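You operate a simulated robot arm through the tools that you are given. There is no shell and no other tool. Be economical: measure what you need, move in short steps, check, and stop when the job is done.

The job below is to be done with a simulated robot arm. You get a single attempt, and the scene is never put back.

JOB
Open the blue drawer, put both small posts from the top of the long plywood bench away in the inside of the blue drawer, then shut the drawer.
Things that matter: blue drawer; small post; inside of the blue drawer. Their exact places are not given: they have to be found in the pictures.

Only the result counts: the job must be done as asked and must still hold three seconds after the hand-in. Knocking over, shifting, dropping, spilling or breaking anything else fails it.

ROBOT AND FRAMES
A 6-joint arm with a two-finger parallel gripper on a trunk, on a base that drives. Base frame: it is fixed to the floor where the robot stands at the start and does not move with it; the origin is under the middle of the robot, x ahead of it, y to its left, z up. Units: mm, degrees, N and s.
With the tool pointing down near the work surface it reaches from about 240 to 680 mm from the robot's upright axis, wherever it stands. Its first joint turns from -166.0 to 166.0 degrees. Places, roughly: blue drawer [600, 0, 900]; inside of the blue drawer [700, 0, 900]; small post [-1750, -1750, 750]. Payload 4.1 kg.
The tool frame sits at the grasp point between the pads (the TCP): z along the fingers, y along the line on which they close. The tips reach 23 mm beyond it. Largest opening 94 mm; finger width 38, thickness 10; the body of the gripper, 54 by 96 mm, starts 39 mm behind the TCP.
Orientation is that of the tool frame in the base frame, as a unit quaternion [w, x, y, z]. With the fingers straight down and closing along the base's y, the tool's x points along the base's -x, its y along +y and its z along -z.

CONTROLS
- The arm moves only by the tool servo_tool. Its argument "series" is a list of rows, each a list of 7 numbers: the shift along the tool's x, y, z in cm, then the turn, a rotation vector about the tool's x, y, z in rad, then the gripper command, from -1 (fully open) to 1 (shut), values between in proportion. In form: [[tx, ty, tz, wx, wy, wz, jaw], ...]. A call has 1 to 10 rows; each row shifts and turns the commanded pose from where the row before left it, along the tool's axes as they then stand. A row lasts 0.2 s, in which the tool goes at most 50 mm and 8.6 degrees; a call with a longer step from one row to the next is refused whole, and so is a gripper value outside its range. Where a pose cannot be reached the arm comes as near as it can. A force on the tool above 40 N (or 10 N above the force at the start of the call, whichever is more), or a blocked arm, ends the call early, and 0.2 s more pass. Each finger travels about 45 mm/s and halts on what it meets, pressing with about 21 N; the grip force reading is that of the motor and also rises with nothing between the fingers. The clock runs only during rows and for 0.2 s after the last one: add rows that do not move to give the fingers time. The reply holds the time, the measured pose of the TCP, the force on the tool along the base axes, the opening and the grip force, in the units named above and with some noise, and new pictures: "views" is both (left out), scene, wrist or none.
- Cameras (640 x 400 px; columns grow to the right, rows downward): "scene" is now at [19.1, 128.6, 1386.7]; the picture's right is [-0.37, -0.93, 0.00], its down [-0.53, 0.21, -0.82] and it looks along [0.77, -0.30, -0.57] (base axes); focal length 264 px, centre (320, 200). "wrist" rides on the gripper at [-39, 0, -44] in the tool frame; the picture's right is [0.00, -1.00, 0.00], its down [0.97, 0.00, -0.24] and it looks along [0.24, 0.00, 0.97] (tool axes); focal length 218 px, centre (320, 200).
- lift_body(by): slides the trunk up (or, below 0, down) by that many mm; the arm and the scene camera ride with it, the base frame stays. It gives what a move gives, with no picture.
- base_move(legs): drives the robot by 1 to 6 legs, each [ahead, turn to the left] in mm and degrees, along the robot's own axes; the way and the turn of a leg run together, so that a leg with both is an arc; at most 1500 mm and 180 degrees a leg. The arm and the cameras ride along, it lands a little off, and it stops where it bumps. It gives what a move gives, and a new picture of the scene camera.
- turn_head(pan, tilt): turns the head with the scene camera to pan (to the left, within 155 degrees either way) and tilt (down, from -29 to 69), counted from straight ahead of the robot. It gives what a move gives, and a new picture of the scene camera.
- point_at(camera, pixels): there is no depth. For up to 12 entries [column, row, z] of the newest picture of that camera ("zoom" is the newest enlarged one), the place [x, y] in the base frame at which the ray of that pixel passes the height z, good to about 2 mm, but the place of the scene camera against the robot may be out by one fixed shift of up to 18 mm in any direction. No time passes.
- close_up(camera, box): a new picture of the part [left, top, right, bottom] of that camera's present view, enlarged. No time passes.
- finish_job(): hands the job in; it is judged then, once.

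Work in short steps. Measure before you move; look again where a grasp or a placing could have gone wrong, and mend it. You have 110 turns and 170 pictures in all, those below and enlarged ones among them. Open the gripper and draw the arm clear of the work before you hand the job in, unless the task says otherwise; then end with one line.

The tools are called after "Call:" by a JSON object that holds its "api" and its "payload". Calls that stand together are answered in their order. servo_tool: Moves the arm, as the interface text tells. Its arguments: {"type":"object","properties":{"series":{"type":"array"},"views":{"type":"string","enum":["both","scene","wrist","none"]}},"required":["series"]} The other tools are called the same way: lift_body (by) slides the trunk up or down; base_move (legs) drives the base; turn_head (pan, tilt) turns the head that bears the scene camera; point_at (camera, pixels) gives the place at which the rays of pixels pass given heights; close_up (camera, box) takes an enlarged picture of a part of a camera's view; finish_job () hands the job in.

At the start:

```text
time_s: 0.0
tcp_pos: [431.5, -164.8, 1162.1]
tcp_rot: [-0.001, 0.001, 1.0, 0.0]
contact_force: [-0.5, 0.0, -0.2]
opening: 93.8
grasp_force: 0.0
trunk travel left (down, up): [-325.0, 265.0]
robot x, y, heading: [-2.3, -0.8, 0.1]
head pan, tilt: [-21.5, 34.6]
```

scene: 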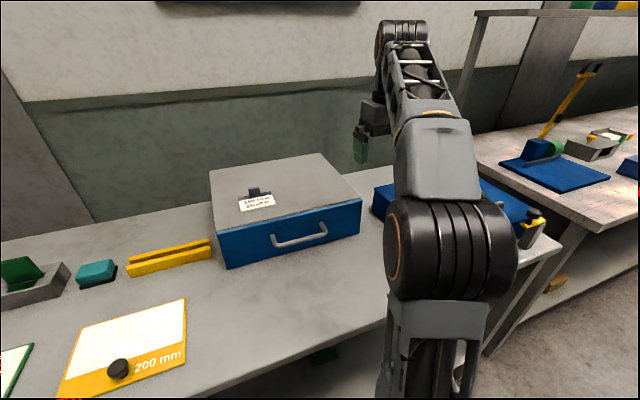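
wrist: 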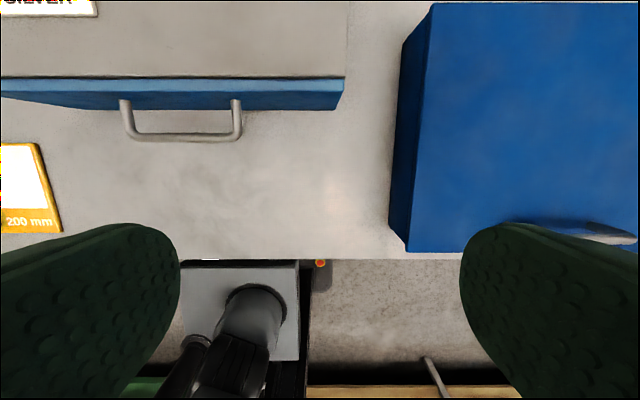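

The wrist picture shows the drawer's handle around (180,137); the posts are far behind. I measure the handle and look closer at the drawer first.

Call:
{"api": "point_at", "payload": {"camera": "wrist", "pixels": [[122, 138, 900], [242, 138, 900], [182, 138, 900], [182, 138, 920], [182, 92, 900], [345, 78, 960], [345, 108, 850], [182, 260, 850], [390, 230, 850]]}}

Call:
{"api": "point_at", "payload": {"camera": "scene", "pixels": [[274, 244, 900], [326, 233, 900], [274, 244, 920], [326, 233, 920], [230, 268, 850], [359, 234, 850]]}}

Call:
{"api": "close_up", "payload": {"camera": "scene", "box": [190, 140, 390, 280]}}

```text
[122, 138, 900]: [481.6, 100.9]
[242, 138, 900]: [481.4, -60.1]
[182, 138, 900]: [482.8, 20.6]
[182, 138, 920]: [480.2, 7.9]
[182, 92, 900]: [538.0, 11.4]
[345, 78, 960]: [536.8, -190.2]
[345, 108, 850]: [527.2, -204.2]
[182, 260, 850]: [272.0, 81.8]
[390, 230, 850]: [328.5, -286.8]
```

```text
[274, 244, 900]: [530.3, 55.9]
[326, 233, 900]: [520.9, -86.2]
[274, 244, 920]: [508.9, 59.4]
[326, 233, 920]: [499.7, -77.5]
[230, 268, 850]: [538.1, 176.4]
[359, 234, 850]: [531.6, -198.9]
```

```text
2.86 times, centred on (290, 210) of scene
```

zoom: 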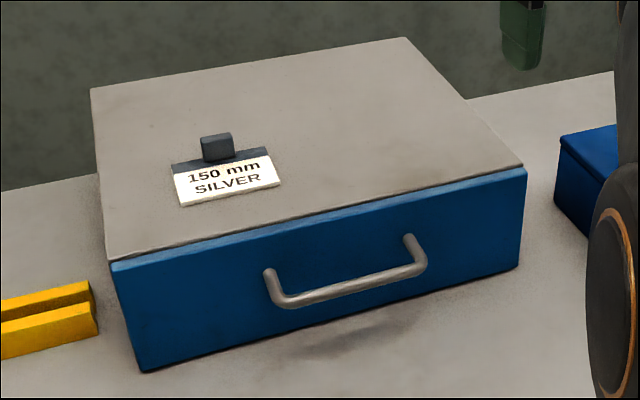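

The handle bar is near x 482, y about -5, height still uncertain. I move above it, to take a second view for the height.

Call:
{"api": "servo_tool", "payload": {"series": [[0.5, 4, 1, 0, 0, 0, -1], [0.5, 4, 1, 0, 0, 0, -1], [0.5, 4, 1, 0, 0, 0, -1], [0.5, 4, 1, 0, 0, 0, -1], [0, 0, 0, 0, 0, 0, -1]], "views": "wrist"}}

```text
time_s: 1.2
tcp_pos: [411.8, -4.6, 1121.4]
tcp_rot: [0.001, 0.0, 1.0, 0.0]
contact_force: [-0.2, -0.1, -0.8]
opening: 93.9
grasp_force: 0.0
trunk travel left (down, up): [-325.0, 265.0]
robot x, y, heading: [0.5, -1.3, -0.1]
head pan, tilt: [-21.5, 34.6]
```

wrist: 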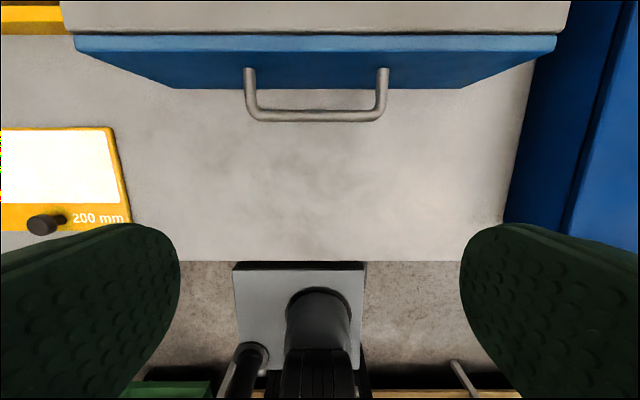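

Call:
{"api": "point_at", "payload": {"camera": "wrist", "pixels": [[316, 116, 900], [316, 116, 930], [246, 116, 930], [387, 116, 930], [316, 92, 850], [74, 38, 1000], [556, 38, 1000], [74, 38, 970], [556, 38, 970], [180, 90, 850], [460, 90, 850], [316, 262, 850]]}}

```text
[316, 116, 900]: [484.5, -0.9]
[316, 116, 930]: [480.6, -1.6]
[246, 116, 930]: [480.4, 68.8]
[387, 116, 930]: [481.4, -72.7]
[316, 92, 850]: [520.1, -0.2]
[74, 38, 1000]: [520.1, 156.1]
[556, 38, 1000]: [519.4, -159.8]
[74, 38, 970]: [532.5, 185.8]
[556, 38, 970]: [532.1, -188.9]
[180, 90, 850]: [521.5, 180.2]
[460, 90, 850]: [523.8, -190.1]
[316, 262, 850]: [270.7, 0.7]
```

Handle: bar at x≈481, y≈-2, z≈925–934, front face x≈523. I turn the tool by 90° so that the fingers close along x, with the jaw part closed.

Call:
{"api": "servo_tool", "payload": {"series": [[0, 0, 0, 0, 0, 0.145, 0.1], [0, 0, 0, 0, 0, 0.145, 0.1], [0, 0, 0, 0, 0, 0.145, 0.1], [0, 0, 0, 0, 0, 0.145, 0.1], [0, 0, 0, 0, 0, 0.145, 0.1], [0, 0, 0, 0, 0, 0.145, 0.1], [0, 0, 0, 0, 0, 0.145, 0.1], [0, 0, 0, 0, 0, 0.145, 0.1], [0, 0, 0, 0, 0, 0.145, 0.1], [0, 0, 0, 0, 0, 0.145, 0.1]], "views": "none"}}

Call:
{"api": "servo_tool", "payload": {"series": [[0, 0, 0, 0, 0, 0.1208, 0.1], [0.3, 3.3, 2, 0, 0, 0, 0.1], [0, 3.3, 2, 0, 0, 0, 0.1], [0, 0, 3, 0, 0, 0, 0.1], [0, 0, 3, 0, 0, 0, 0.1], [0, 0, 0, 0, 0, 0, 0.1]], "views": "both"}}

```text
time_s: 3.4
tcp_pos: [410.9, -4.4, 1122.2]
tcp_rot: [0.0, 0.665, 0.747, 0.0]
contact_force: [-0.3, -0.4, 0.3]
opening: 42.4
grasp_force: 0.1
trunk travel left (down, up): [-325.0, 265.0]
robot x, y, heading: [0.4, -1.1, 0.1]
head pan, tilt: [-21.5, 34.6]
```

```text
time_s: 4.8
tcp_pos: [477.6, -0.4, 1024.1]
tcp_rot: [0.0, 0.707, 0.707, 0.0]
contact_force: [0.6, -0.4, 0.6]
opening: 42.5
grasp_force: 0.0
trunk travel left (down, up): [-325.0, 265.0]
robot x, y, heading: [1.7, -1.1, 0.2]
head pan, tilt: [-21.5, 34.6]
```

scene: 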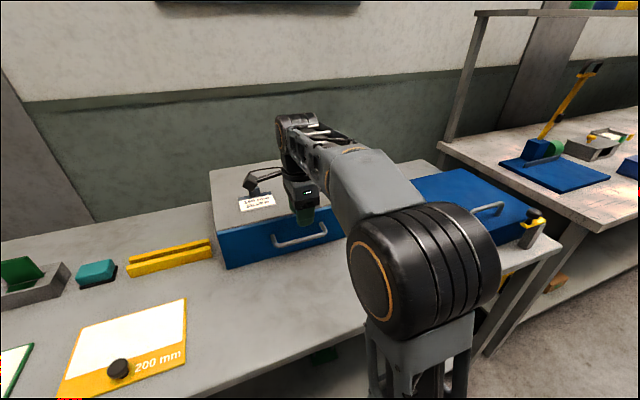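
wrist: 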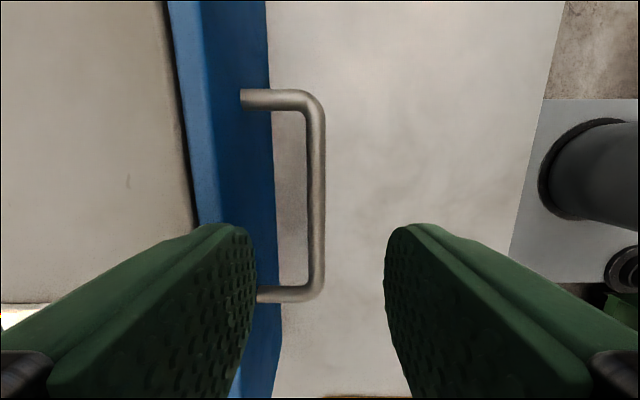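

The bar is at column 317, between the fingers; I check the front edge before going down.

Call:
{"api": "point_at", "payload": {"camera": "wrist", "pixels": [[317, 200, 930], [317, 200, 920], [205, 100, 970], [172, 100, 970], [270, 100, 850], [300, 95, 930], [305, 295, 930], [300, 95, 910], [305, 295, 910]]}}

```text
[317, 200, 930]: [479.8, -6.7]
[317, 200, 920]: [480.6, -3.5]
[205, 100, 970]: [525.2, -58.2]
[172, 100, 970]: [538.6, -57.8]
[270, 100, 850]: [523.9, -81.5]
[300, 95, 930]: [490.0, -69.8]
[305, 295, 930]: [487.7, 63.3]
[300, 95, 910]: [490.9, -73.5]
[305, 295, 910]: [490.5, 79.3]
```

Descend 86 mm and watch the force.

Call:
{"api": "servo_tool", "payload": {"series": [[0, 0.1, 3, 0, 0, 0, 0.1], [0, 0, 3, 0, 0, 0, 0.1], [0, 0, 2.6, 0, 0, 0, 0.1], [0, 0, 0, 0, 0, 0, 0.1]], "views": "wrist"}}

```text
time_s: 5.8
tcp_pos: [478.0, 0.3, 935.3]
tcp_rot: [0.0, 0.707, 0.707, 0.0]
contact_force: [0.1, -0.5, 0.7]
opening: 42.1
grasp_force: 0.1
trunk travel left (down, up): [-325.0, 265.0]
robot x, y, heading: [2.1, -0.4, -0.1]
head pan, tilt: [-21.5, 34.6]
```

wrist: 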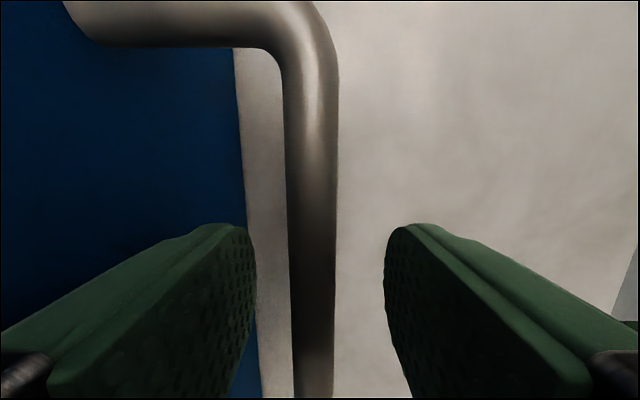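

The bar is between the fingers. Close on it.

Call:
{"api": "servo_tool", "payload": {"series": [[0, 0.2, 0, 0, 0, 0, 0.7], [0, 0, 0, 0, 0, 0, 1], [0, 0, 0, 0, 0, 0, 1], [0, 0, 0, 0, 0, 0, 1]], "views": "wrist"}}

```text
time_s: 6.8
tcp_pos: [480.9, -0.9, 936.0]
tcp_rot: [-0.001, 0.706, 0.708, 0.0]
contact_force: [0.5, -0.6, -1.8]
opening: 12.1
grasp_force: 45.1
trunk travel left (down, up): [-325.0, 265.0]
robot x, y, heading: [0.3, -1.8, 0.0]
head pan, tilt: [-21.5, 34.6]
```

wrist: 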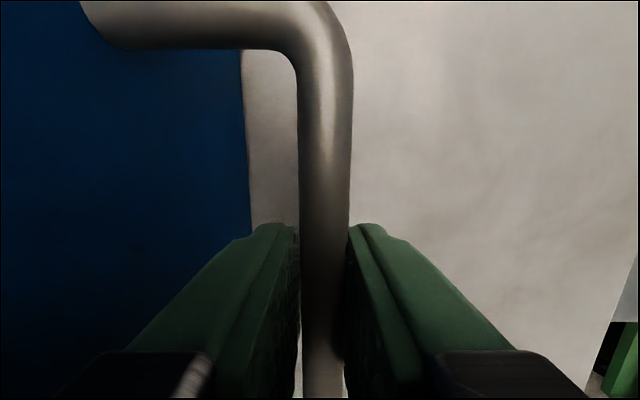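

Gripped at 12 mm opening. Pull slowly towards the robot.

Call:
{"api": "servo_tool", "payload": {"series": [[0, -1, 0, 0, 0, 0, 1], [0, -2, 0, 0, 0, 0, 1], [0, -2, 0, 0, 0, 0, 1], [0, -2, 0, 0, 0, 0, 1], [0, -2, 0, 0, 0, 0, 1], [0, 0, 0, 0, 0, 0, 1]], "views": "scene"}}

```text
time_s: 8.2
tcp_pos: [389.4, -1.0, 935.1]
tcp_rot: [0.0, 0.707, 0.707, 0.0]
contact_force: [-1.3, -1.4, 3.1]
opening: 12.0
grasp_force: 44.7
trunk travel left (down, up): [-325.0, 265.0]
robot x, y, heading: [-1.5, -0.5, -0.2]
head pan, tilt: [-21.5, 34.6]
```

scene: 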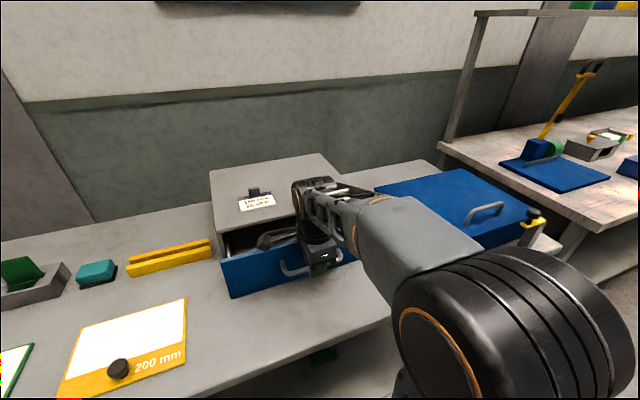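

Opens smoothly. Continue another 90 mm.

Call:
{"api": "servo_tool", "payload": {"series": [[0, -2, 0, 0, 0, 0, 1], [0, -2, 0, 0, 0, 0, 1], [0, -2, 0, 0, 0, 0, 1], [0, -2, 0, 0, 0, 0, 1], [0, -1, 0, 0, 0, 0, 1], [0, 0, 0, 0, 0, 0, 1]], "views": "scene"}}

```text
time_s: 9.6
tcp_pos: [298.5, -0.8, 935.5]
tcp_rot: [0.0, 0.707, 0.707, 0.001]
contact_force: [-0.7, 5.3, -2.8]
opening: 11.8
grasp_force: 44.4
trunk travel left (down, up): [-325.0, 265.0]
robot x, y, heading: [-1.7, 0.0, 0.1]
head pan, tilt: [-21.5, 34.6]
```

scene: 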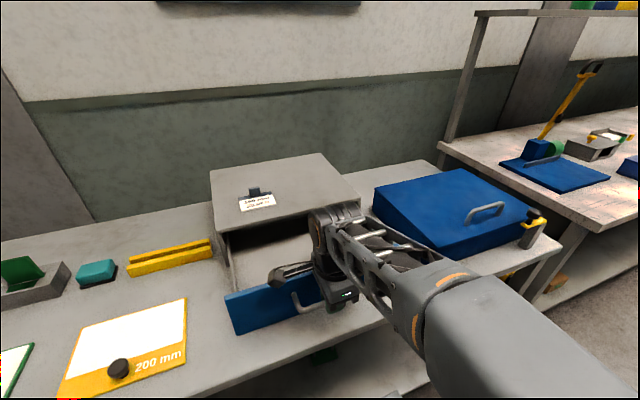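

Open by 182 mm: enough. Release and rise.

Call:
{"api": "servo_tool", "payload": {"series": [[0, 0, 0, 0, 0, 0, 0.4], [0, 0, 0, 0, 0, 0, 0.2], [0, 0, 0, 0, 0, 0, 0.2], [0, 0, -2, 0, 0, 0, 0.2], [0, 0, -4, 0, 0, 0, 0.2], [0, 0, -4, 0, 0, 0, 0.2], [0, 0, -4, 0, 0, 0, 0.2], [0, 0, -4, 0, 0, 0, 0.2], [0, 0, -4, 0, 0, 0, 0.2], [0, 0, 0, 0, 0, 0, 0.2]], "views": "wrist"}}

Call:
{"api": "turn_head", "payload": {"pan": -135, "tilt": 20}}

```text
time_s: 11.8
tcp_pos: [298.4, 0.3, 1157.5]
tcp_rot: [0.0, 0.707, 0.707, 0.0]
contact_force: [0.4, 0.5, -1.1]
opening: 37.5
grasp_force: 0.1
trunk travel left (down, up): [-325.0, 265.0]
robot x, y, heading: [-1.4, 2.1, 0.0]
head pan, tilt: [-21.5, 34.6]
```

wrist: 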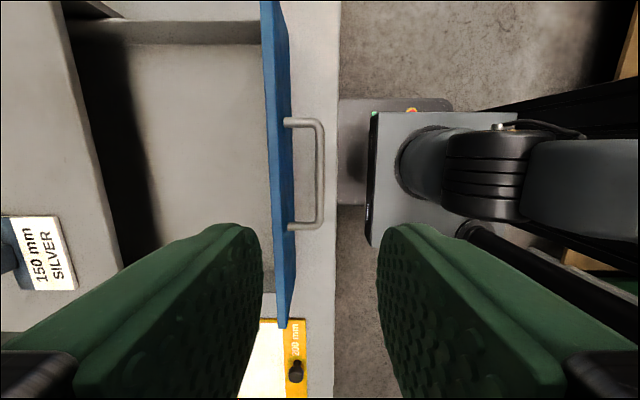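

```text
time_s: 13.7
tcp_pos: [298.0, 0.5, 1157.9]
tcp_rot: [0.0, 0.707, 0.707, 0.0]
contact_force: [-0.9, 0.1, 0.7]
opening: 37.3
grasp_force: 0.1
trunk travel left (down, up): [-325.0, 265.0]
robot x, y, heading: [-1.0, 0.5, -0.0]
head pan, tilt: [-135.0, 20.0]
```

scene: 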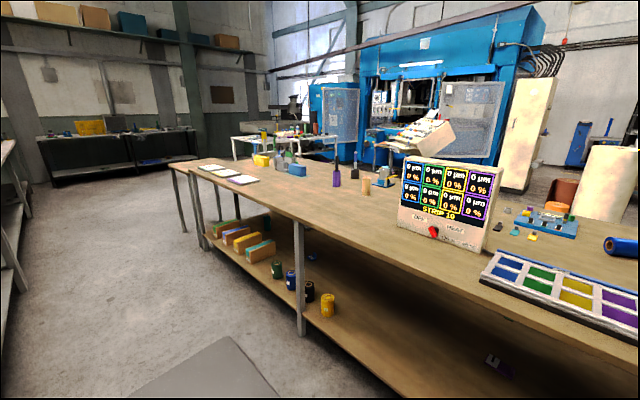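

The long plywood bench is in view; I look for small posts on its top.

Call:
{"api": "close_up", "payload": {"camera": "scene", "box": [180, 130, 420, 280]}}

Call:
{"api": "turn_head", "payload": {"pan": 155, "tilt": 25}}

```text
2.67 times, centred on (300, 205) of scene
```

zoom: 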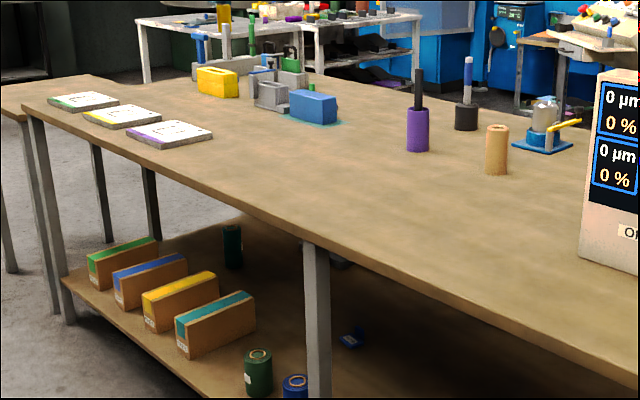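

```text
time_s: 17.7
tcp_pos: [298.0, 0.0, 1156.5]
tcp_rot: [-0.001, 0.708, 0.707, 0.001]
contact_force: [0.3, -0.7, 0.3]
opening: 37.6
grasp_force: 0.1
trunk travel left (down, up): [-325.0, 265.0]
robot x, y, heading: [0.4, 1.1, 0.1]
head pan, tilt: [154.7, 25.0]
```

scene: 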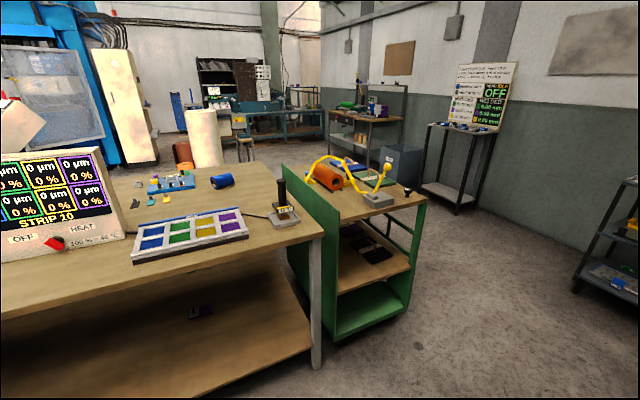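

Candidates: the wooden cylinder, the purple and black ones with rods. I turn back and locate them against the stated rough place.

Call:
{"api": "turn_head", "payload": {"pan": -135, "tilt": 20}}

Call:
{"api": "point_at", "payload": {"camera": "scene", "pixels": [[366, 195, 750], [337, 187, 750], [355, 178, 750], [296, 174, 750], [262, 165, 750], [245, 182, 750], [300, 217, 750], [200, 163, 750], [180, 167, 750], [384, 186, 750], [440, 240, 750], [420, 300, 750]]}}

Call:
{"api": "close_up", "payload": {"camera": "scene", "box": [310, 135, 410, 205]}}

Call:
{"api": "close_up", "payload": {"camera": "scene", "box": [480, 190, 600, 260]}}

Call:
{"api": "close_up", "payload": {"camera": "scene", "box": [230, 120, 330, 190]}}

```text
time_s: 21.7
tcp_pos: [298.0, 0.3, 1155.6]
tcp_rot: [0.0, 0.707, 0.708, 0.0]
contact_force: [0.6, -0.1, 0.3]
opening: 37.2
grasp_force: 0.1
trunk travel left (down, up): [-325.0, 265.0]
robot x, y, heading: [-3.6, -1.2, 0.1]
head pan, tilt: [-135.0, 20.0]
```

scene: 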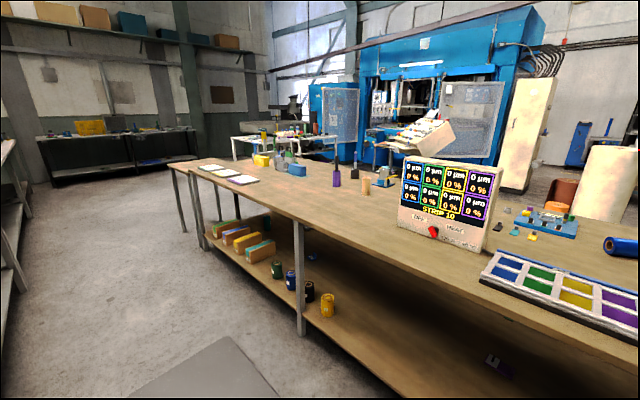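

```text
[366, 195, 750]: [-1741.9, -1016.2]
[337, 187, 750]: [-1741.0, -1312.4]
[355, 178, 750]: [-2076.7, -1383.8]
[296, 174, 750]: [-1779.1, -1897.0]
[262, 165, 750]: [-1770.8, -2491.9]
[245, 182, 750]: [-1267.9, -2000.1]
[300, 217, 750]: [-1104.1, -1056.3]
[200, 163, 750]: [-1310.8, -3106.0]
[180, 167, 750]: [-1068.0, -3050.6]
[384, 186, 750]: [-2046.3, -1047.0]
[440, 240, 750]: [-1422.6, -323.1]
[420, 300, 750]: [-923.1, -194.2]
```

```text
5.71 times, centred on (360, 170) of scene
```

zoom: 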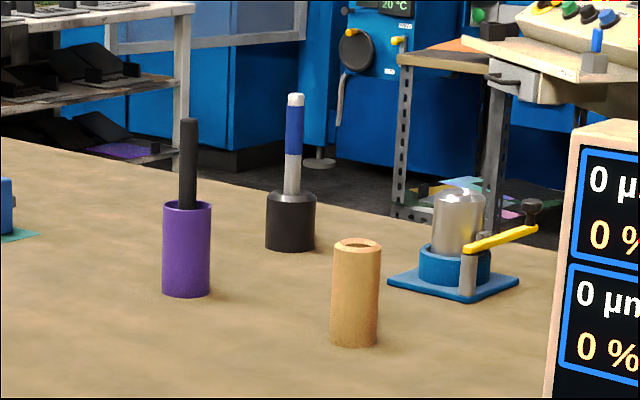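

```text
5.33 times, centred on (540, 225) of scene
```

zoom: 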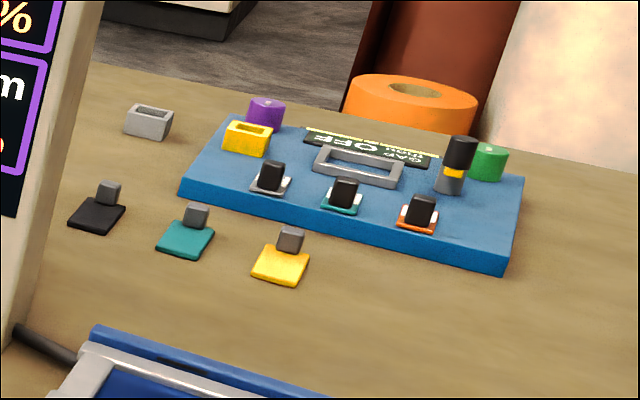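

```text
5.71 times, centred on (280, 155) of scene
```

zoom: 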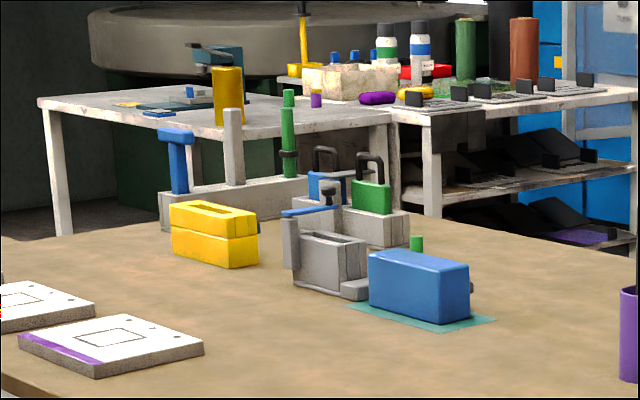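

A small green post shows behind the blue box at about (297,162), near the stated place. I check the floor along the way.

Call:
{"api": "turn_head", "payload": {"pan": -95, "tilt": 35}}

Call:
{"api": "point_at", "payload": {"camera": "scene", "pixels": [[20, 380, 0], [320, 300, 0], [600, 300, 0]]}}

```text
time_s: 22.7
tcp_pos: [297.3, 0.1, 1157.1]
tcp_rot: [0.0, 0.707, 0.707, -0.001]
contact_force: [0.8, 0.4, 0.5]
opening: 37.5
grasp_force: 0.0
trunk travel left (down, up): [-325.0, 265.0]
robot x, y, heading: [2.2, 0.7, 0.1]
head pan, tilt: [-95.0, 35.0]
```

scene: 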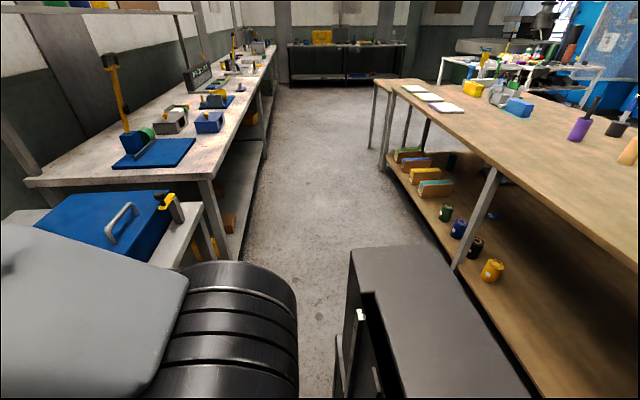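

```text
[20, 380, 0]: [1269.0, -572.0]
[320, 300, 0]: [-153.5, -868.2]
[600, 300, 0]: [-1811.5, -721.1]
```

Call:
{"api": "point_at", "payload": {"camera": "scene", "pixels": [[350, 248, 300], [465, 246, 300], [350, 248, 700], [465, 246, 700], [540, 398, 700], [400, 160, 0], [265, 130, 0], [465, 265, 0], [490, 165, 750], [640, 250, 750], [375, 80, 750], [215, 180, 850]]}}

Call:
{"api": "turn_head", "payload": {"pan": -150, "tilt": 65}}

```text
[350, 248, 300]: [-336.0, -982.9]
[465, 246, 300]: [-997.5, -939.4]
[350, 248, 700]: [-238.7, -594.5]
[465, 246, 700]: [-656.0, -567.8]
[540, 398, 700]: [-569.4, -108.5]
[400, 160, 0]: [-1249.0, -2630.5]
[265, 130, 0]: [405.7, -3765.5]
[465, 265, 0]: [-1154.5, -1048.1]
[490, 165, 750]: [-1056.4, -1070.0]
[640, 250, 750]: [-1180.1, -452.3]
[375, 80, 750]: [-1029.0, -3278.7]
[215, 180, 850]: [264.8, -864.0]
```

```text
time_s: 24.0
tcp_pos: [298.7, 1.2, 1156.9]
tcp_rot: [0.0, 0.707, 0.707, 0.0]
contact_force: [-1.0, 0.1, -0.6]
opening: 37.7
grasp_force: 0.2
trunk travel left (down, up): [-325.0, 265.0]
robot x, y, heading: [2.1, -0.1, -0.1]
head pan, tilt: [-150.0, 65.0]
```

scene: 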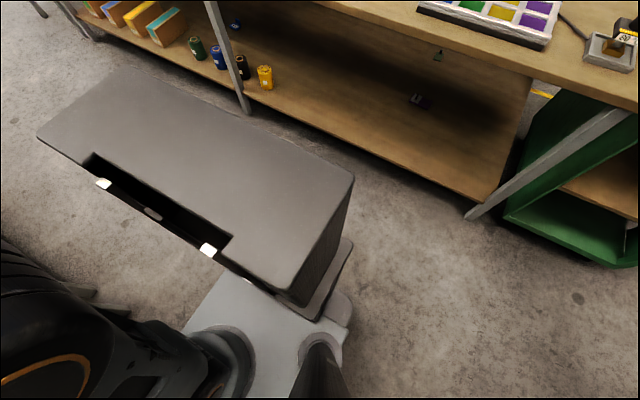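

Call:
{"api": "point_at", "payload": {"camera": "scene", "pixels": [[37, 135, 700], [353, 178, 700], [125, 67, 700], [290, 290, 700], [37, 135, 850], [353, 178, 850], [125, 67, 850], [290, 290, 850], [37, 135, 500], [353, 178, 500], [125, 67, 500], [290, 290, 500]]}}

Call:
{"api": "point_at", "payload": {"camera": "scene", "pixels": [[300, 135, 0], [485, 200, 0], [500, 200, 0], [350, 318, 200], [345, 245, 200], [240, 110, 0], [530, 70, 750], [625, 105, 750]]}}

```text
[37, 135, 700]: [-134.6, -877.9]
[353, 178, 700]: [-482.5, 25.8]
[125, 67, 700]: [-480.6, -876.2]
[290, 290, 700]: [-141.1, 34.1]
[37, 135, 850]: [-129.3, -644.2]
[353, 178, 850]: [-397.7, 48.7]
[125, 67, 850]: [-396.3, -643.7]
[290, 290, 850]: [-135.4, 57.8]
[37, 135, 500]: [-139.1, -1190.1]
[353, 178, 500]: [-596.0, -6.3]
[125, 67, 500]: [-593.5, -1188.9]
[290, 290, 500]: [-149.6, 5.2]
```

```text
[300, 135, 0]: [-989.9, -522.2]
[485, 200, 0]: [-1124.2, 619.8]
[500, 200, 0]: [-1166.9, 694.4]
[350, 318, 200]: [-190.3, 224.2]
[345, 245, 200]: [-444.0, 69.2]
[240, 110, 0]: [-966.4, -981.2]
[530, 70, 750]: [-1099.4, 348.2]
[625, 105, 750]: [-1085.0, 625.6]
```

The trunk column explains the dark box. Next I measure where the bench's far edge and the post are.

Call:
{"api": "turn_head", "payload": {"pan": -130, "tilt": 15}}

Call:
{"api": "close_up", "payload": {"camera": "scene", "box": [200, 100, 360, 200]}}

```text
time_s: 25.1
tcp_pos: [297.3, 0.8, 1157.2]
tcp_rot: [-0.001, 0.707, 0.707, -0.001]
contact_force: [-0.2, 1.1, 0.3]
opening: 37.6
grasp_force: 0.1
trunk travel left (down, up): [-325.0, 265.0]
robot x, y, heading: [-0.8, -1.8, -0.1]
head pan, tilt: [-130.0, 15.0]
```

scene: 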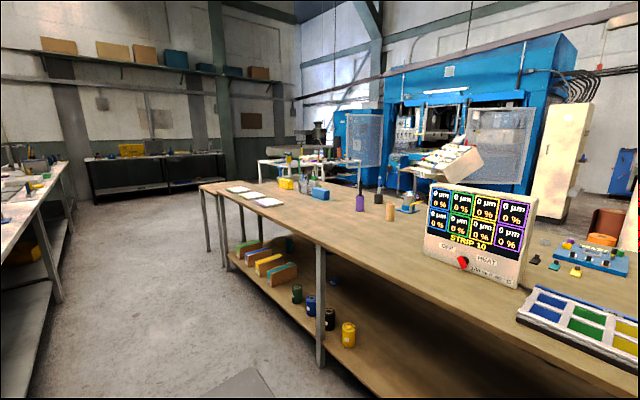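

```text
4.00 times, centred on (280, 150) of scene
```

zoom: 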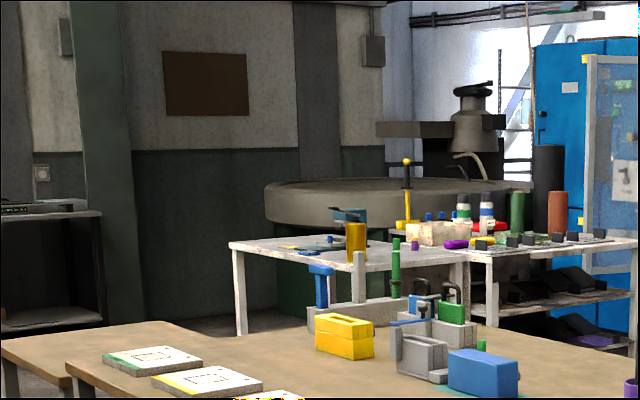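

I back off, turn right and drive along the aisle for a closer look at the bench.

Call:
{"api": "base_move", "payload": {"legs": [[-300, 0], [0, -90], [1000, 0]]}}

Call:
{"api": "turn_head", "payload": {"pan": -60, "tilt": 22}}

```text
time_s: 35.9
tcp_pos: [-336.6, -1309.1, 1155.7]
tcp_rot: [0.0, 1.0, -0.012, 0.0]
contact_force: [0.4, 0.0, 1.1]
opening: 37.6
grasp_force: 0.1
trunk travel left (down, up): [-325.0, 265.0]
robot x, y, heading: [-331.7, -1009.8, -91.5]
head pan, tilt: [-130.0, 15.0]
```

scene: 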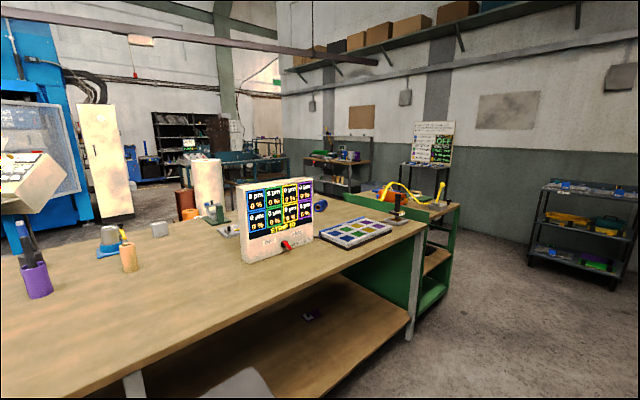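

```text
time_s: 37.3
tcp_pos: [-335.3, -1309.9, 1156.6]
tcp_rot: [0.0, 1.0, -0.013, -0.001]
contact_force: [0.5, 0.1, -0.3]
opening: 37.5
grasp_force: 0.0
trunk travel left (down, up): [-325.0, 265.0]
robot x, y, heading: [-328.8, -1015.8, -91.2]
head pan, tilt: [-60.0, 22.0]
```

scene: 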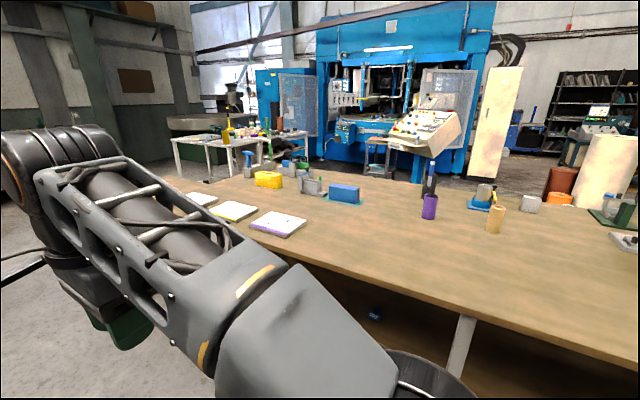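

Call:
{"api": "close_up", "payload": {"camera": "scene", "box": [230, 130, 390, 230]}}

Call:
{"api": "point_at", "payload": {"camera": "scene", "pixels": [[343, 203, 750], [430, 218, 750], [495, 232, 750], [300, 262, 750], [500, 310, 750], [380, 180, 750], [460, 184, 750], [300, 172, 750], [310, 193, 750]]}}

```text
4.00 times, centred on (310, 180) of scene
```

zoom: 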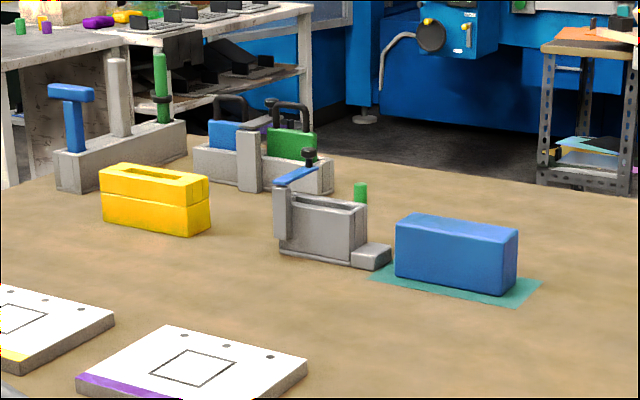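

```text
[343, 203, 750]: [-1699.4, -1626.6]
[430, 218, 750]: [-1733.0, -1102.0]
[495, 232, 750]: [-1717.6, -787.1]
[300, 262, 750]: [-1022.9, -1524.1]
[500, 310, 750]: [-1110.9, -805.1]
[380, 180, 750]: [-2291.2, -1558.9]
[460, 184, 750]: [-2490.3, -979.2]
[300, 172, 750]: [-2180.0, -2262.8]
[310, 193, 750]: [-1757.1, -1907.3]
```

The green post peeks out behind the clamp at (320,~182). I raise the trunk for a higher view.

Call:
{"api": "lift_body", "payload": {"by": 260}}

Call:
{"api": "base_move", "payload": {"legs": [[700, 0]]}}

Call:
{"api": "turn_head", "payload": {"pan": -88, "tilt": 35}}

Call:
{"api": "close_up", "payload": {"camera": "scene", "box": [200, 80, 440, 230]}}

```text
time_s: 40.0
tcp_pos: [-335.9, -1309.6, 1416.4]
tcp_rot: [-0.001, 1.0, -0.012, 0.0]
contact_force: [0.1, 0.2, 0.1]
opening: 37.8
grasp_force: 0.1
trunk travel left (down, up): [-585.0, 5.0]
robot x, y, heading: [-329.6, -1006.9, -91.4]
head pan, tilt: [-60.0, 22.0]
```

```text
time_s: 43.9
tcp_pos: [-353.1, -2021.2, 1416.3]
tcp_rot: [0.0, 1.0, -0.012, 0.0]
contact_force: [0.4, 0.0, 0.0]
opening: 37.6
grasp_force: 0.1
trunk travel left (down, up): [-585.0, 5.0]
robot x, y, heading: [-344.7, -1720.8, -91.3]
head pan, tilt: [-60.0, 22.0]
```

scene: 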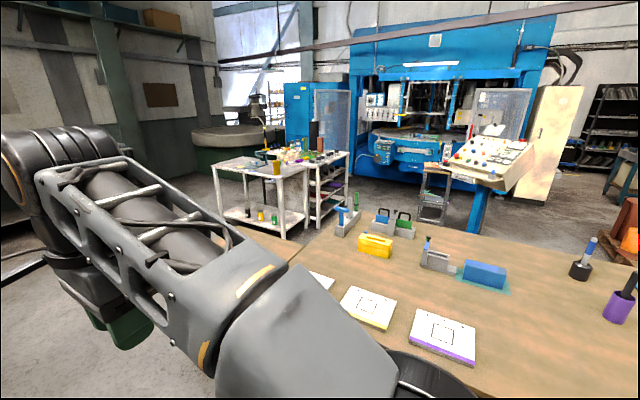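

```text
time_s: 44.8
tcp_pos: [-353.4, -2020.6, 1417.3]
tcp_rot: [0.0, 1.0, -0.013, 0.0]
contact_force: [0.8, 0.0, -0.2]
opening: 37.7
grasp_force: 0.0
trunk travel left (down, up): [-585.0, 5.0]
robot x, y, heading: [-345.7, -1721.9, -91.0]
head pan, tilt: [-88.0, 35.0]
```

scene: 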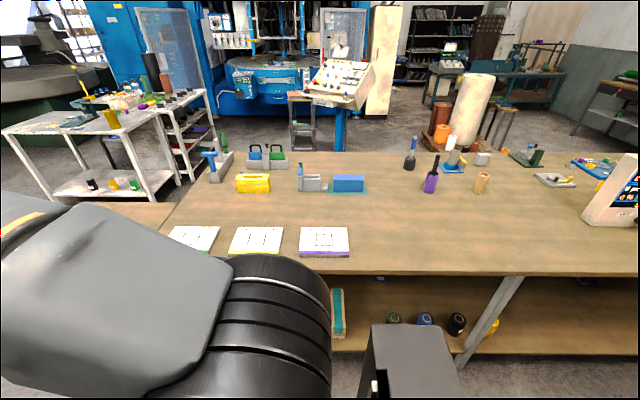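

```text
2.67 times, centred on (320, 155) of scene
```

zoom: 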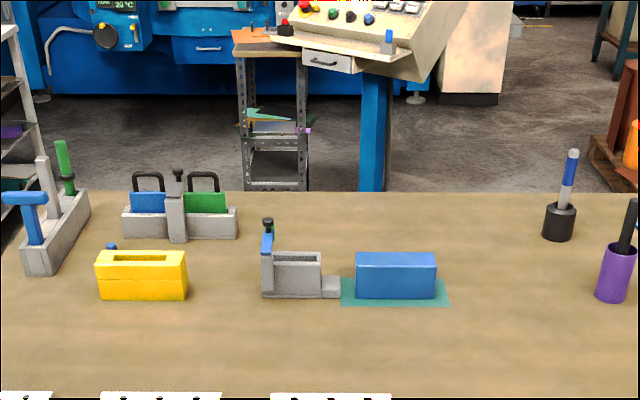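

Two posts found: a green one behind the clamp (zoom 270,225) and a blue one behind the yellow block (zoom 111,246). I measure these and the bench edges.

Call:
{"api": "point_at", "payload": {"camera": "scene", "pixels": [[301, 163, 780], [242, 172, 780], [320, 270, 750], [320, 151, 750], [420, 152, 750], [245, 192, 750], [318, 191, 750], [330, 192, 750], [362, 191, 750], [160, 228, 750], [222, 151, 750], [302, 260, 750]]}}

Call:
{"api": "close_up", "payload": {"camera": "scene", "box": [220, 140, 380, 240]}}

```text
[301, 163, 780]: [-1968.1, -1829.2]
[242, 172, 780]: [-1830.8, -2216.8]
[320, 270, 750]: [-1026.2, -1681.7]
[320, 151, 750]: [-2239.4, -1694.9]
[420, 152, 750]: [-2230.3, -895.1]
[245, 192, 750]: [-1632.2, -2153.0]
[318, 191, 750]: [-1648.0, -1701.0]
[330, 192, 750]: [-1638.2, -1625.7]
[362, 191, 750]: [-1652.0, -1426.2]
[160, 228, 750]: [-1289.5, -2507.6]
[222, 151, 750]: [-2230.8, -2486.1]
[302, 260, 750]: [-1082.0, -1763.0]
```

```text
4.00 times, centred on (300, 190) of scene
```

zoom: 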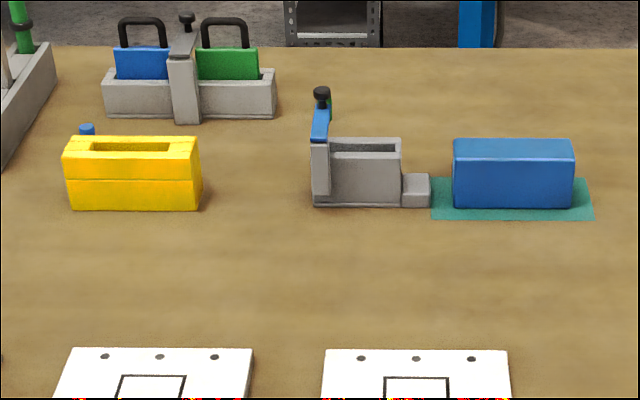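

Call:
{"api": "point_at", "payload": {"camera": "scene", "pixels": [[481, 193, 750], [481, 193, 850], [429, 192, 750], [429, 192, 850], [409, 169, 750], [409, 169, 850]]}}

Call:
{"api": "turn_head", "payload": {"pan": -130, "tilt": 55}}

```text
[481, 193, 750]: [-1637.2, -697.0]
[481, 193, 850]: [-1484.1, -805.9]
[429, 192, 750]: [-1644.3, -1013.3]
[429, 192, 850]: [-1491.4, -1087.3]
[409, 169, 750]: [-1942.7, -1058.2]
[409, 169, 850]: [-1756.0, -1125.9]
```

```text
time_s: 45.9
tcp_pos: [-352.0, -2022.0, 1418.3]
tcp_rot: [0.0, 1.0, -0.012, 0.0]
contact_force: [0.2, -0.6, 0.3]
opening: 37.6
grasp_force: 0.1
trunk travel left (down, up): [-585.0, 5.0]
robot x, y, heading: [-347.7, -1723.6, -91.6]
head pan, tilt: [-130.0, 55.0]
```

scene: 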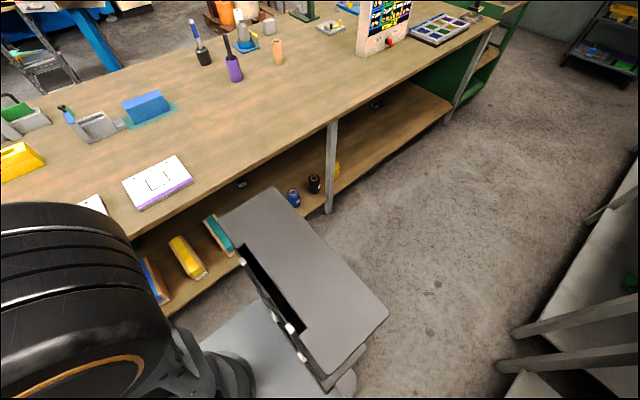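

Triangulation shows the bench top is at z≈850, near edge x≈-936, far edge ≈-2014; the posts are at about x -1766 and -1645, so they must be reached from the far side. I check the right-hand way around.

Call:
{"api": "turn_head", "payload": {"pan": -120, "tilt": 18}}

Call:
{"api": "turn_head", "payload": {"pan": -70, "tilt": 28}}

```text
time_s: 46.9
tcp_pos: [-352.3, -2020.2, 1417.9]
tcp_rot: [0.0, 1.0, -0.012, 0.0]
contact_force: [0.5, 0.5, -0.8]
opening: 37.6
grasp_force: 0.1
trunk travel left (down, up): [-585.0, 5.0]
robot x, y, heading: [-345.2, -1720.1, -91.5]
head pan, tilt: [-120.0, 18.0]
```

scene: 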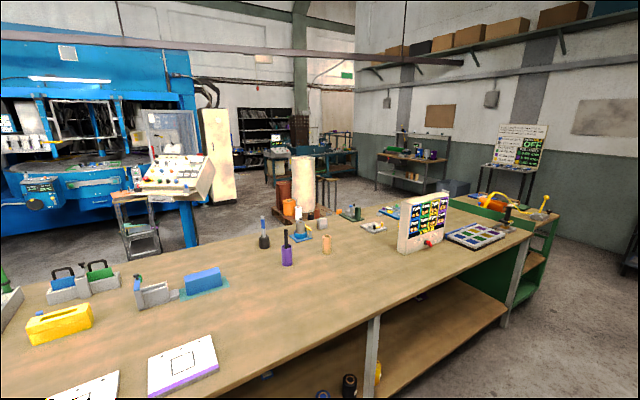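

```text
time_s: 48.1
tcp_pos: [-353.2, -2021.3, 1417.6]
tcp_rot: [0.0, 1.0, -0.013, 0.0]
contact_force: [-0.1, 0.2, -0.5]
opening: 37.7
grasp_force: 0.0
trunk travel left (down, up): [-585.0, 5.0]
robot x, y, heading: [-348.0, -1725.8, -91.6]
head pan, tilt: [-70.0, 28.0]
```

scene: 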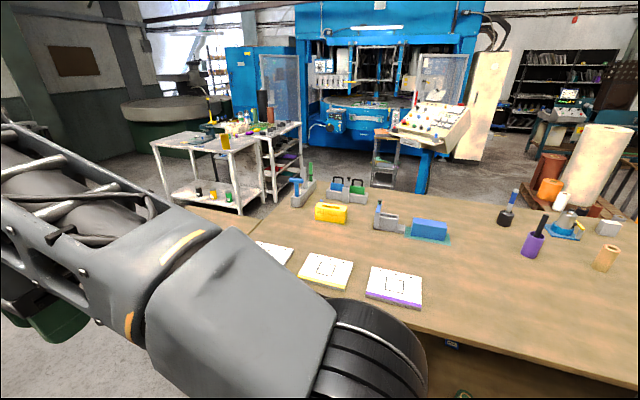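

Call:
{"api": "point_at", "payload": {"camera": "scene", "pixels": [[241, 213, 0], [268, 200, 0], [303, 172, 0], [167, 197, 0], [254, 214, 850], [190, 210, 850], [290, 190, 850], [374, 185, 0], [420, 192, 0], [580, 200, 0]]}}

Call:
{"api": "close_up", "payload": {"camera": "scene", "box": [140, 110, 340, 260]}}

```text
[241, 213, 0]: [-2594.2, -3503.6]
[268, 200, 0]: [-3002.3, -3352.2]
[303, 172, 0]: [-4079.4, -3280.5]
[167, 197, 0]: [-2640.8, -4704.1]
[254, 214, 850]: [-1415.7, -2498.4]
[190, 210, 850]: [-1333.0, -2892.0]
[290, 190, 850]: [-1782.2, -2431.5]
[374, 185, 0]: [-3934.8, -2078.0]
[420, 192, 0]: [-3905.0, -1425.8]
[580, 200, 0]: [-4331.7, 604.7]
```

```text
2.67 times, centred on (240, 185) of scene
```

zoom: 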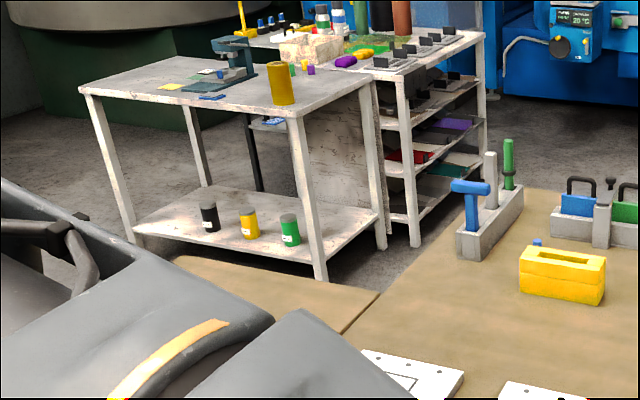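

Call:
{"api": "turn_head", "payload": {"pan": -25, "tilt": 30}}

```text
time_s: 49.2
tcp_pos: [-352.8, -2020.8, 1417.0]
tcp_rot: [0.0, 1.0, -0.012, 0.0]
contact_force: [0.2, -0.4, 0.2]
opening: 37.8
grasp_force: 0.1
trunk travel left (down, up): [-585.0, 5.0]
robot x, y, heading: [-342.4, -1721.0, -91.4]
head pan, tilt: [-25.0, 30.0]
```

scene: 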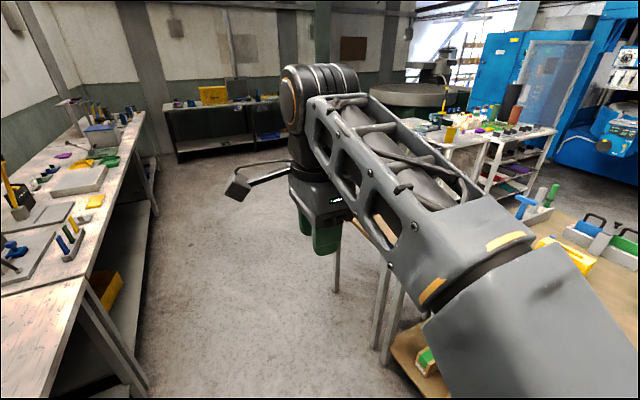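

Call:
{"api": "point_at", "payload": {"camera": "scene", "pixels": [[337, 291, 0], [377, 350, 0], [385, 364, 0], [180, 160, 0], [285, 145, 0], [155, 215, 0], [150, 390, 0]]}}

```text
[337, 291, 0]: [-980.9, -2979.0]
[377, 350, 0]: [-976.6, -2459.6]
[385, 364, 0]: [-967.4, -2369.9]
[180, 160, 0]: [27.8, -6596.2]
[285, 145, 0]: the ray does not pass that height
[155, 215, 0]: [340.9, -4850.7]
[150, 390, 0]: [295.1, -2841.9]
```

The way around the left end is free: small bench ends at y≈-3000, white table starts at x≈-2590. I drive there in parts.

Call:
{"api": "base_move", "payload": {"legs": [[1750, 0]]}}

```text
refused: 1750 is not a number from -1500 to 1500
```

Call:
{"api": "base_move", "payload": {"legs": [[1000, 0], [750, 0], [0, -88.6], [1000, 0]]}}

Call:
{"api": "turn_head", "payload": {"pan": -30, "tilt": 35}}

```text
time_s: 66.6
tcp_pos: [-1702.6, -3482.2, 1416.5]
tcp_rot: [-0.001, 0.713, -0.701, -0.001]
contact_force: [0.3, 0.0, 0.4]
opening: 37.5
grasp_force: 0.1
trunk travel left (down, up): [-585.0, 5.0]
robot x, y, heading: [-1405.4, -3475.7, -179.2]
head pan, tilt: [-25.0, 30.0]
```

scene: 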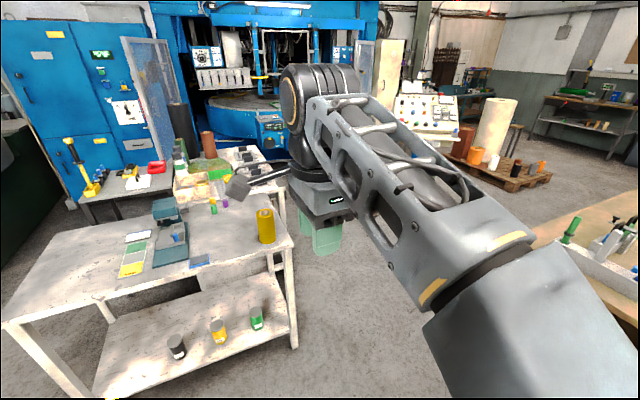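

```text
time_s: 67.3
tcp_pos: [-1701.0, -3480.7, 1416.9]
tcp_rot: [0.0, 0.712, -0.702, 0.001]
contact_force: [-0.1, 0.5, -0.5]
opening: 37.4
grasp_force: 0.1
trunk travel left (down, up): [-585.0, 5.0]
robot x, y, heading: [-1401.8, -3475.7, -179.1]
head pan, tilt: [-30.0, 35.0]
```

scene: 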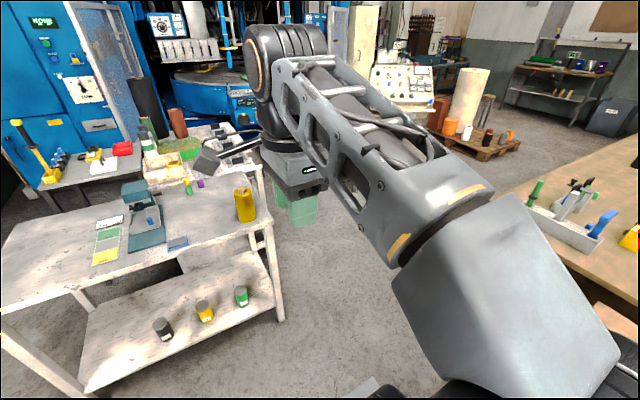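

Call:
{"api": "point_at", "payload": {"camera": "scene", "pixels": [[280, 320, 0], [90, 397, 0], [520, 203, 850], [640, 138, 850], [450, 140, 0], [265, 225, 850], [600, 252, 850]]}}

```text
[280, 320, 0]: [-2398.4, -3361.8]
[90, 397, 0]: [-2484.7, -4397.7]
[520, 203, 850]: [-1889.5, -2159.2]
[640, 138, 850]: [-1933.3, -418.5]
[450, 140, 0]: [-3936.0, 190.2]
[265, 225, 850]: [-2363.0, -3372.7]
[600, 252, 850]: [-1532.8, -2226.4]
```

I go on around the white table's corner (-2395,-3365) to the far side of the long bench.

Call:
{"api": "base_move", "payload": {"legs": [[400, 0], [0, -57], [980, 0], [0, -33.5], [650, 0], [0, -90]]}}

Call:
{"api": "turn_head", "payload": {"pan": 20, "tilt": 45}}

```text
time_s: 85.7
tcp_pos: [-2088.1, -1992.7, 1417.4]
tcp_rot: [0.0, 0.686, 0.728, 0.0]
contact_force: [-0.2, -0.9, -0.6]
opening: 37.6
grasp_force: 0.1
trunk travel left (down, up): [-585.0, 5.0]
robot x, y, heading: [-2383.7, -2007.9, 3.4]
head pan, tilt: [-30.0, 35.0]
```

scene: 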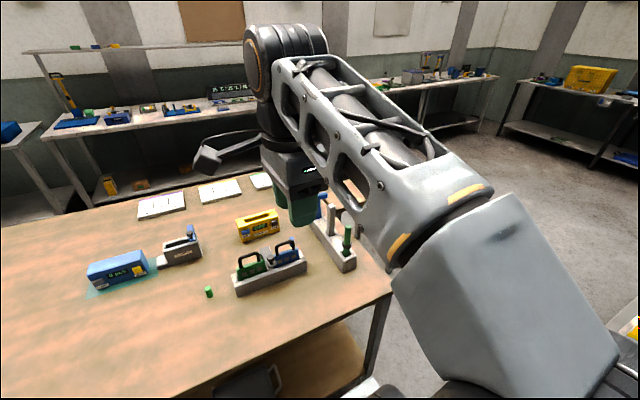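

```text
time_s: 86.8
tcp_pos: [-2088.8, -1993.0, 1417.0]
tcp_rot: [0.0, 0.686, 0.727, 0.0]
contact_force: [0.1, 0.2, -0.8]
opening: 37.7
grasp_force: 0.1
trunk travel left (down, up): [-585.0, 5.0]
robot x, y, heading: [-2385.0, -2009.0, 3.5]
head pan, tilt: [20.0, 45.0]
```

scene: 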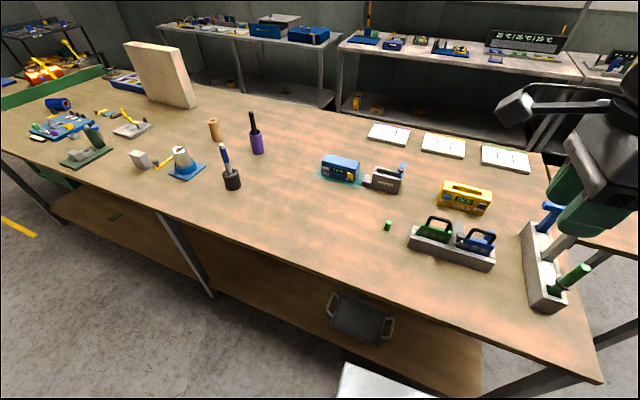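

Call:
{"api": "close_up", "payload": {"camera": "scene", "box": [320, 150, 560, 300]}}

Call:
{"api": "point_at", "payload": {"camera": "scene", "pixels": [[388, 229, 850], [388, 221, 880], [382, 290, 850], [463, 210, 850], [400, 180, 850], [408, 240, 850], [493, 268, 850]]}}

```text
2.67 times, centred on (440, 225) of scene
```

zoom: 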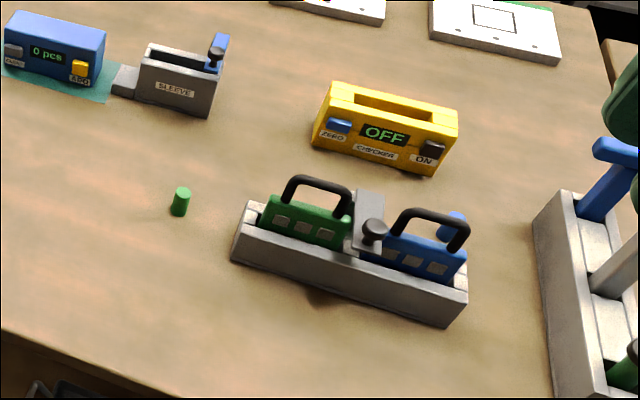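

```text
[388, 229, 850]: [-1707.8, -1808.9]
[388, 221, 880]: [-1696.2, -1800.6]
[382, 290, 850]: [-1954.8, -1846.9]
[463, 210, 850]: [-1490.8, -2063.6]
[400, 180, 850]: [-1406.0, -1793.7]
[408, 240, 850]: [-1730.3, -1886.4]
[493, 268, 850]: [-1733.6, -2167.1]
```

Green post at ≈(-1705,-1808), blue one near (-1640,-2130) behind the caddy. I square up and go 120 mm nearer.

Call:
{"api": "base_move", "payload": {"legs": [[0, -3.4], [120, 0]]}}

```text
time_s: 88.5
tcp_pos: [-1965.6, -2009.9, 1417.1]
tcp_rot: [0.0, 0.708, 0.706, 0.0]
contact_force: [-0.2, 0.2, 0.6]
opening: 37.5
grasp_force: 0.1
trunk travel left (down, up): [-585.0, 5.0]
robot x, y, heading: [-2267.6, -2011.1, 0.0]
head pan, tilt: [20.0, 45.0]
```

scene: 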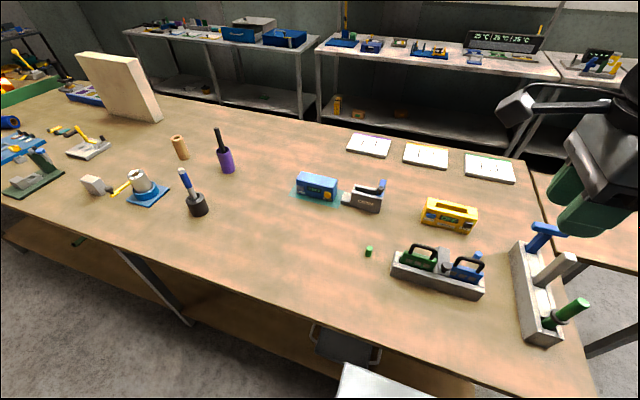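

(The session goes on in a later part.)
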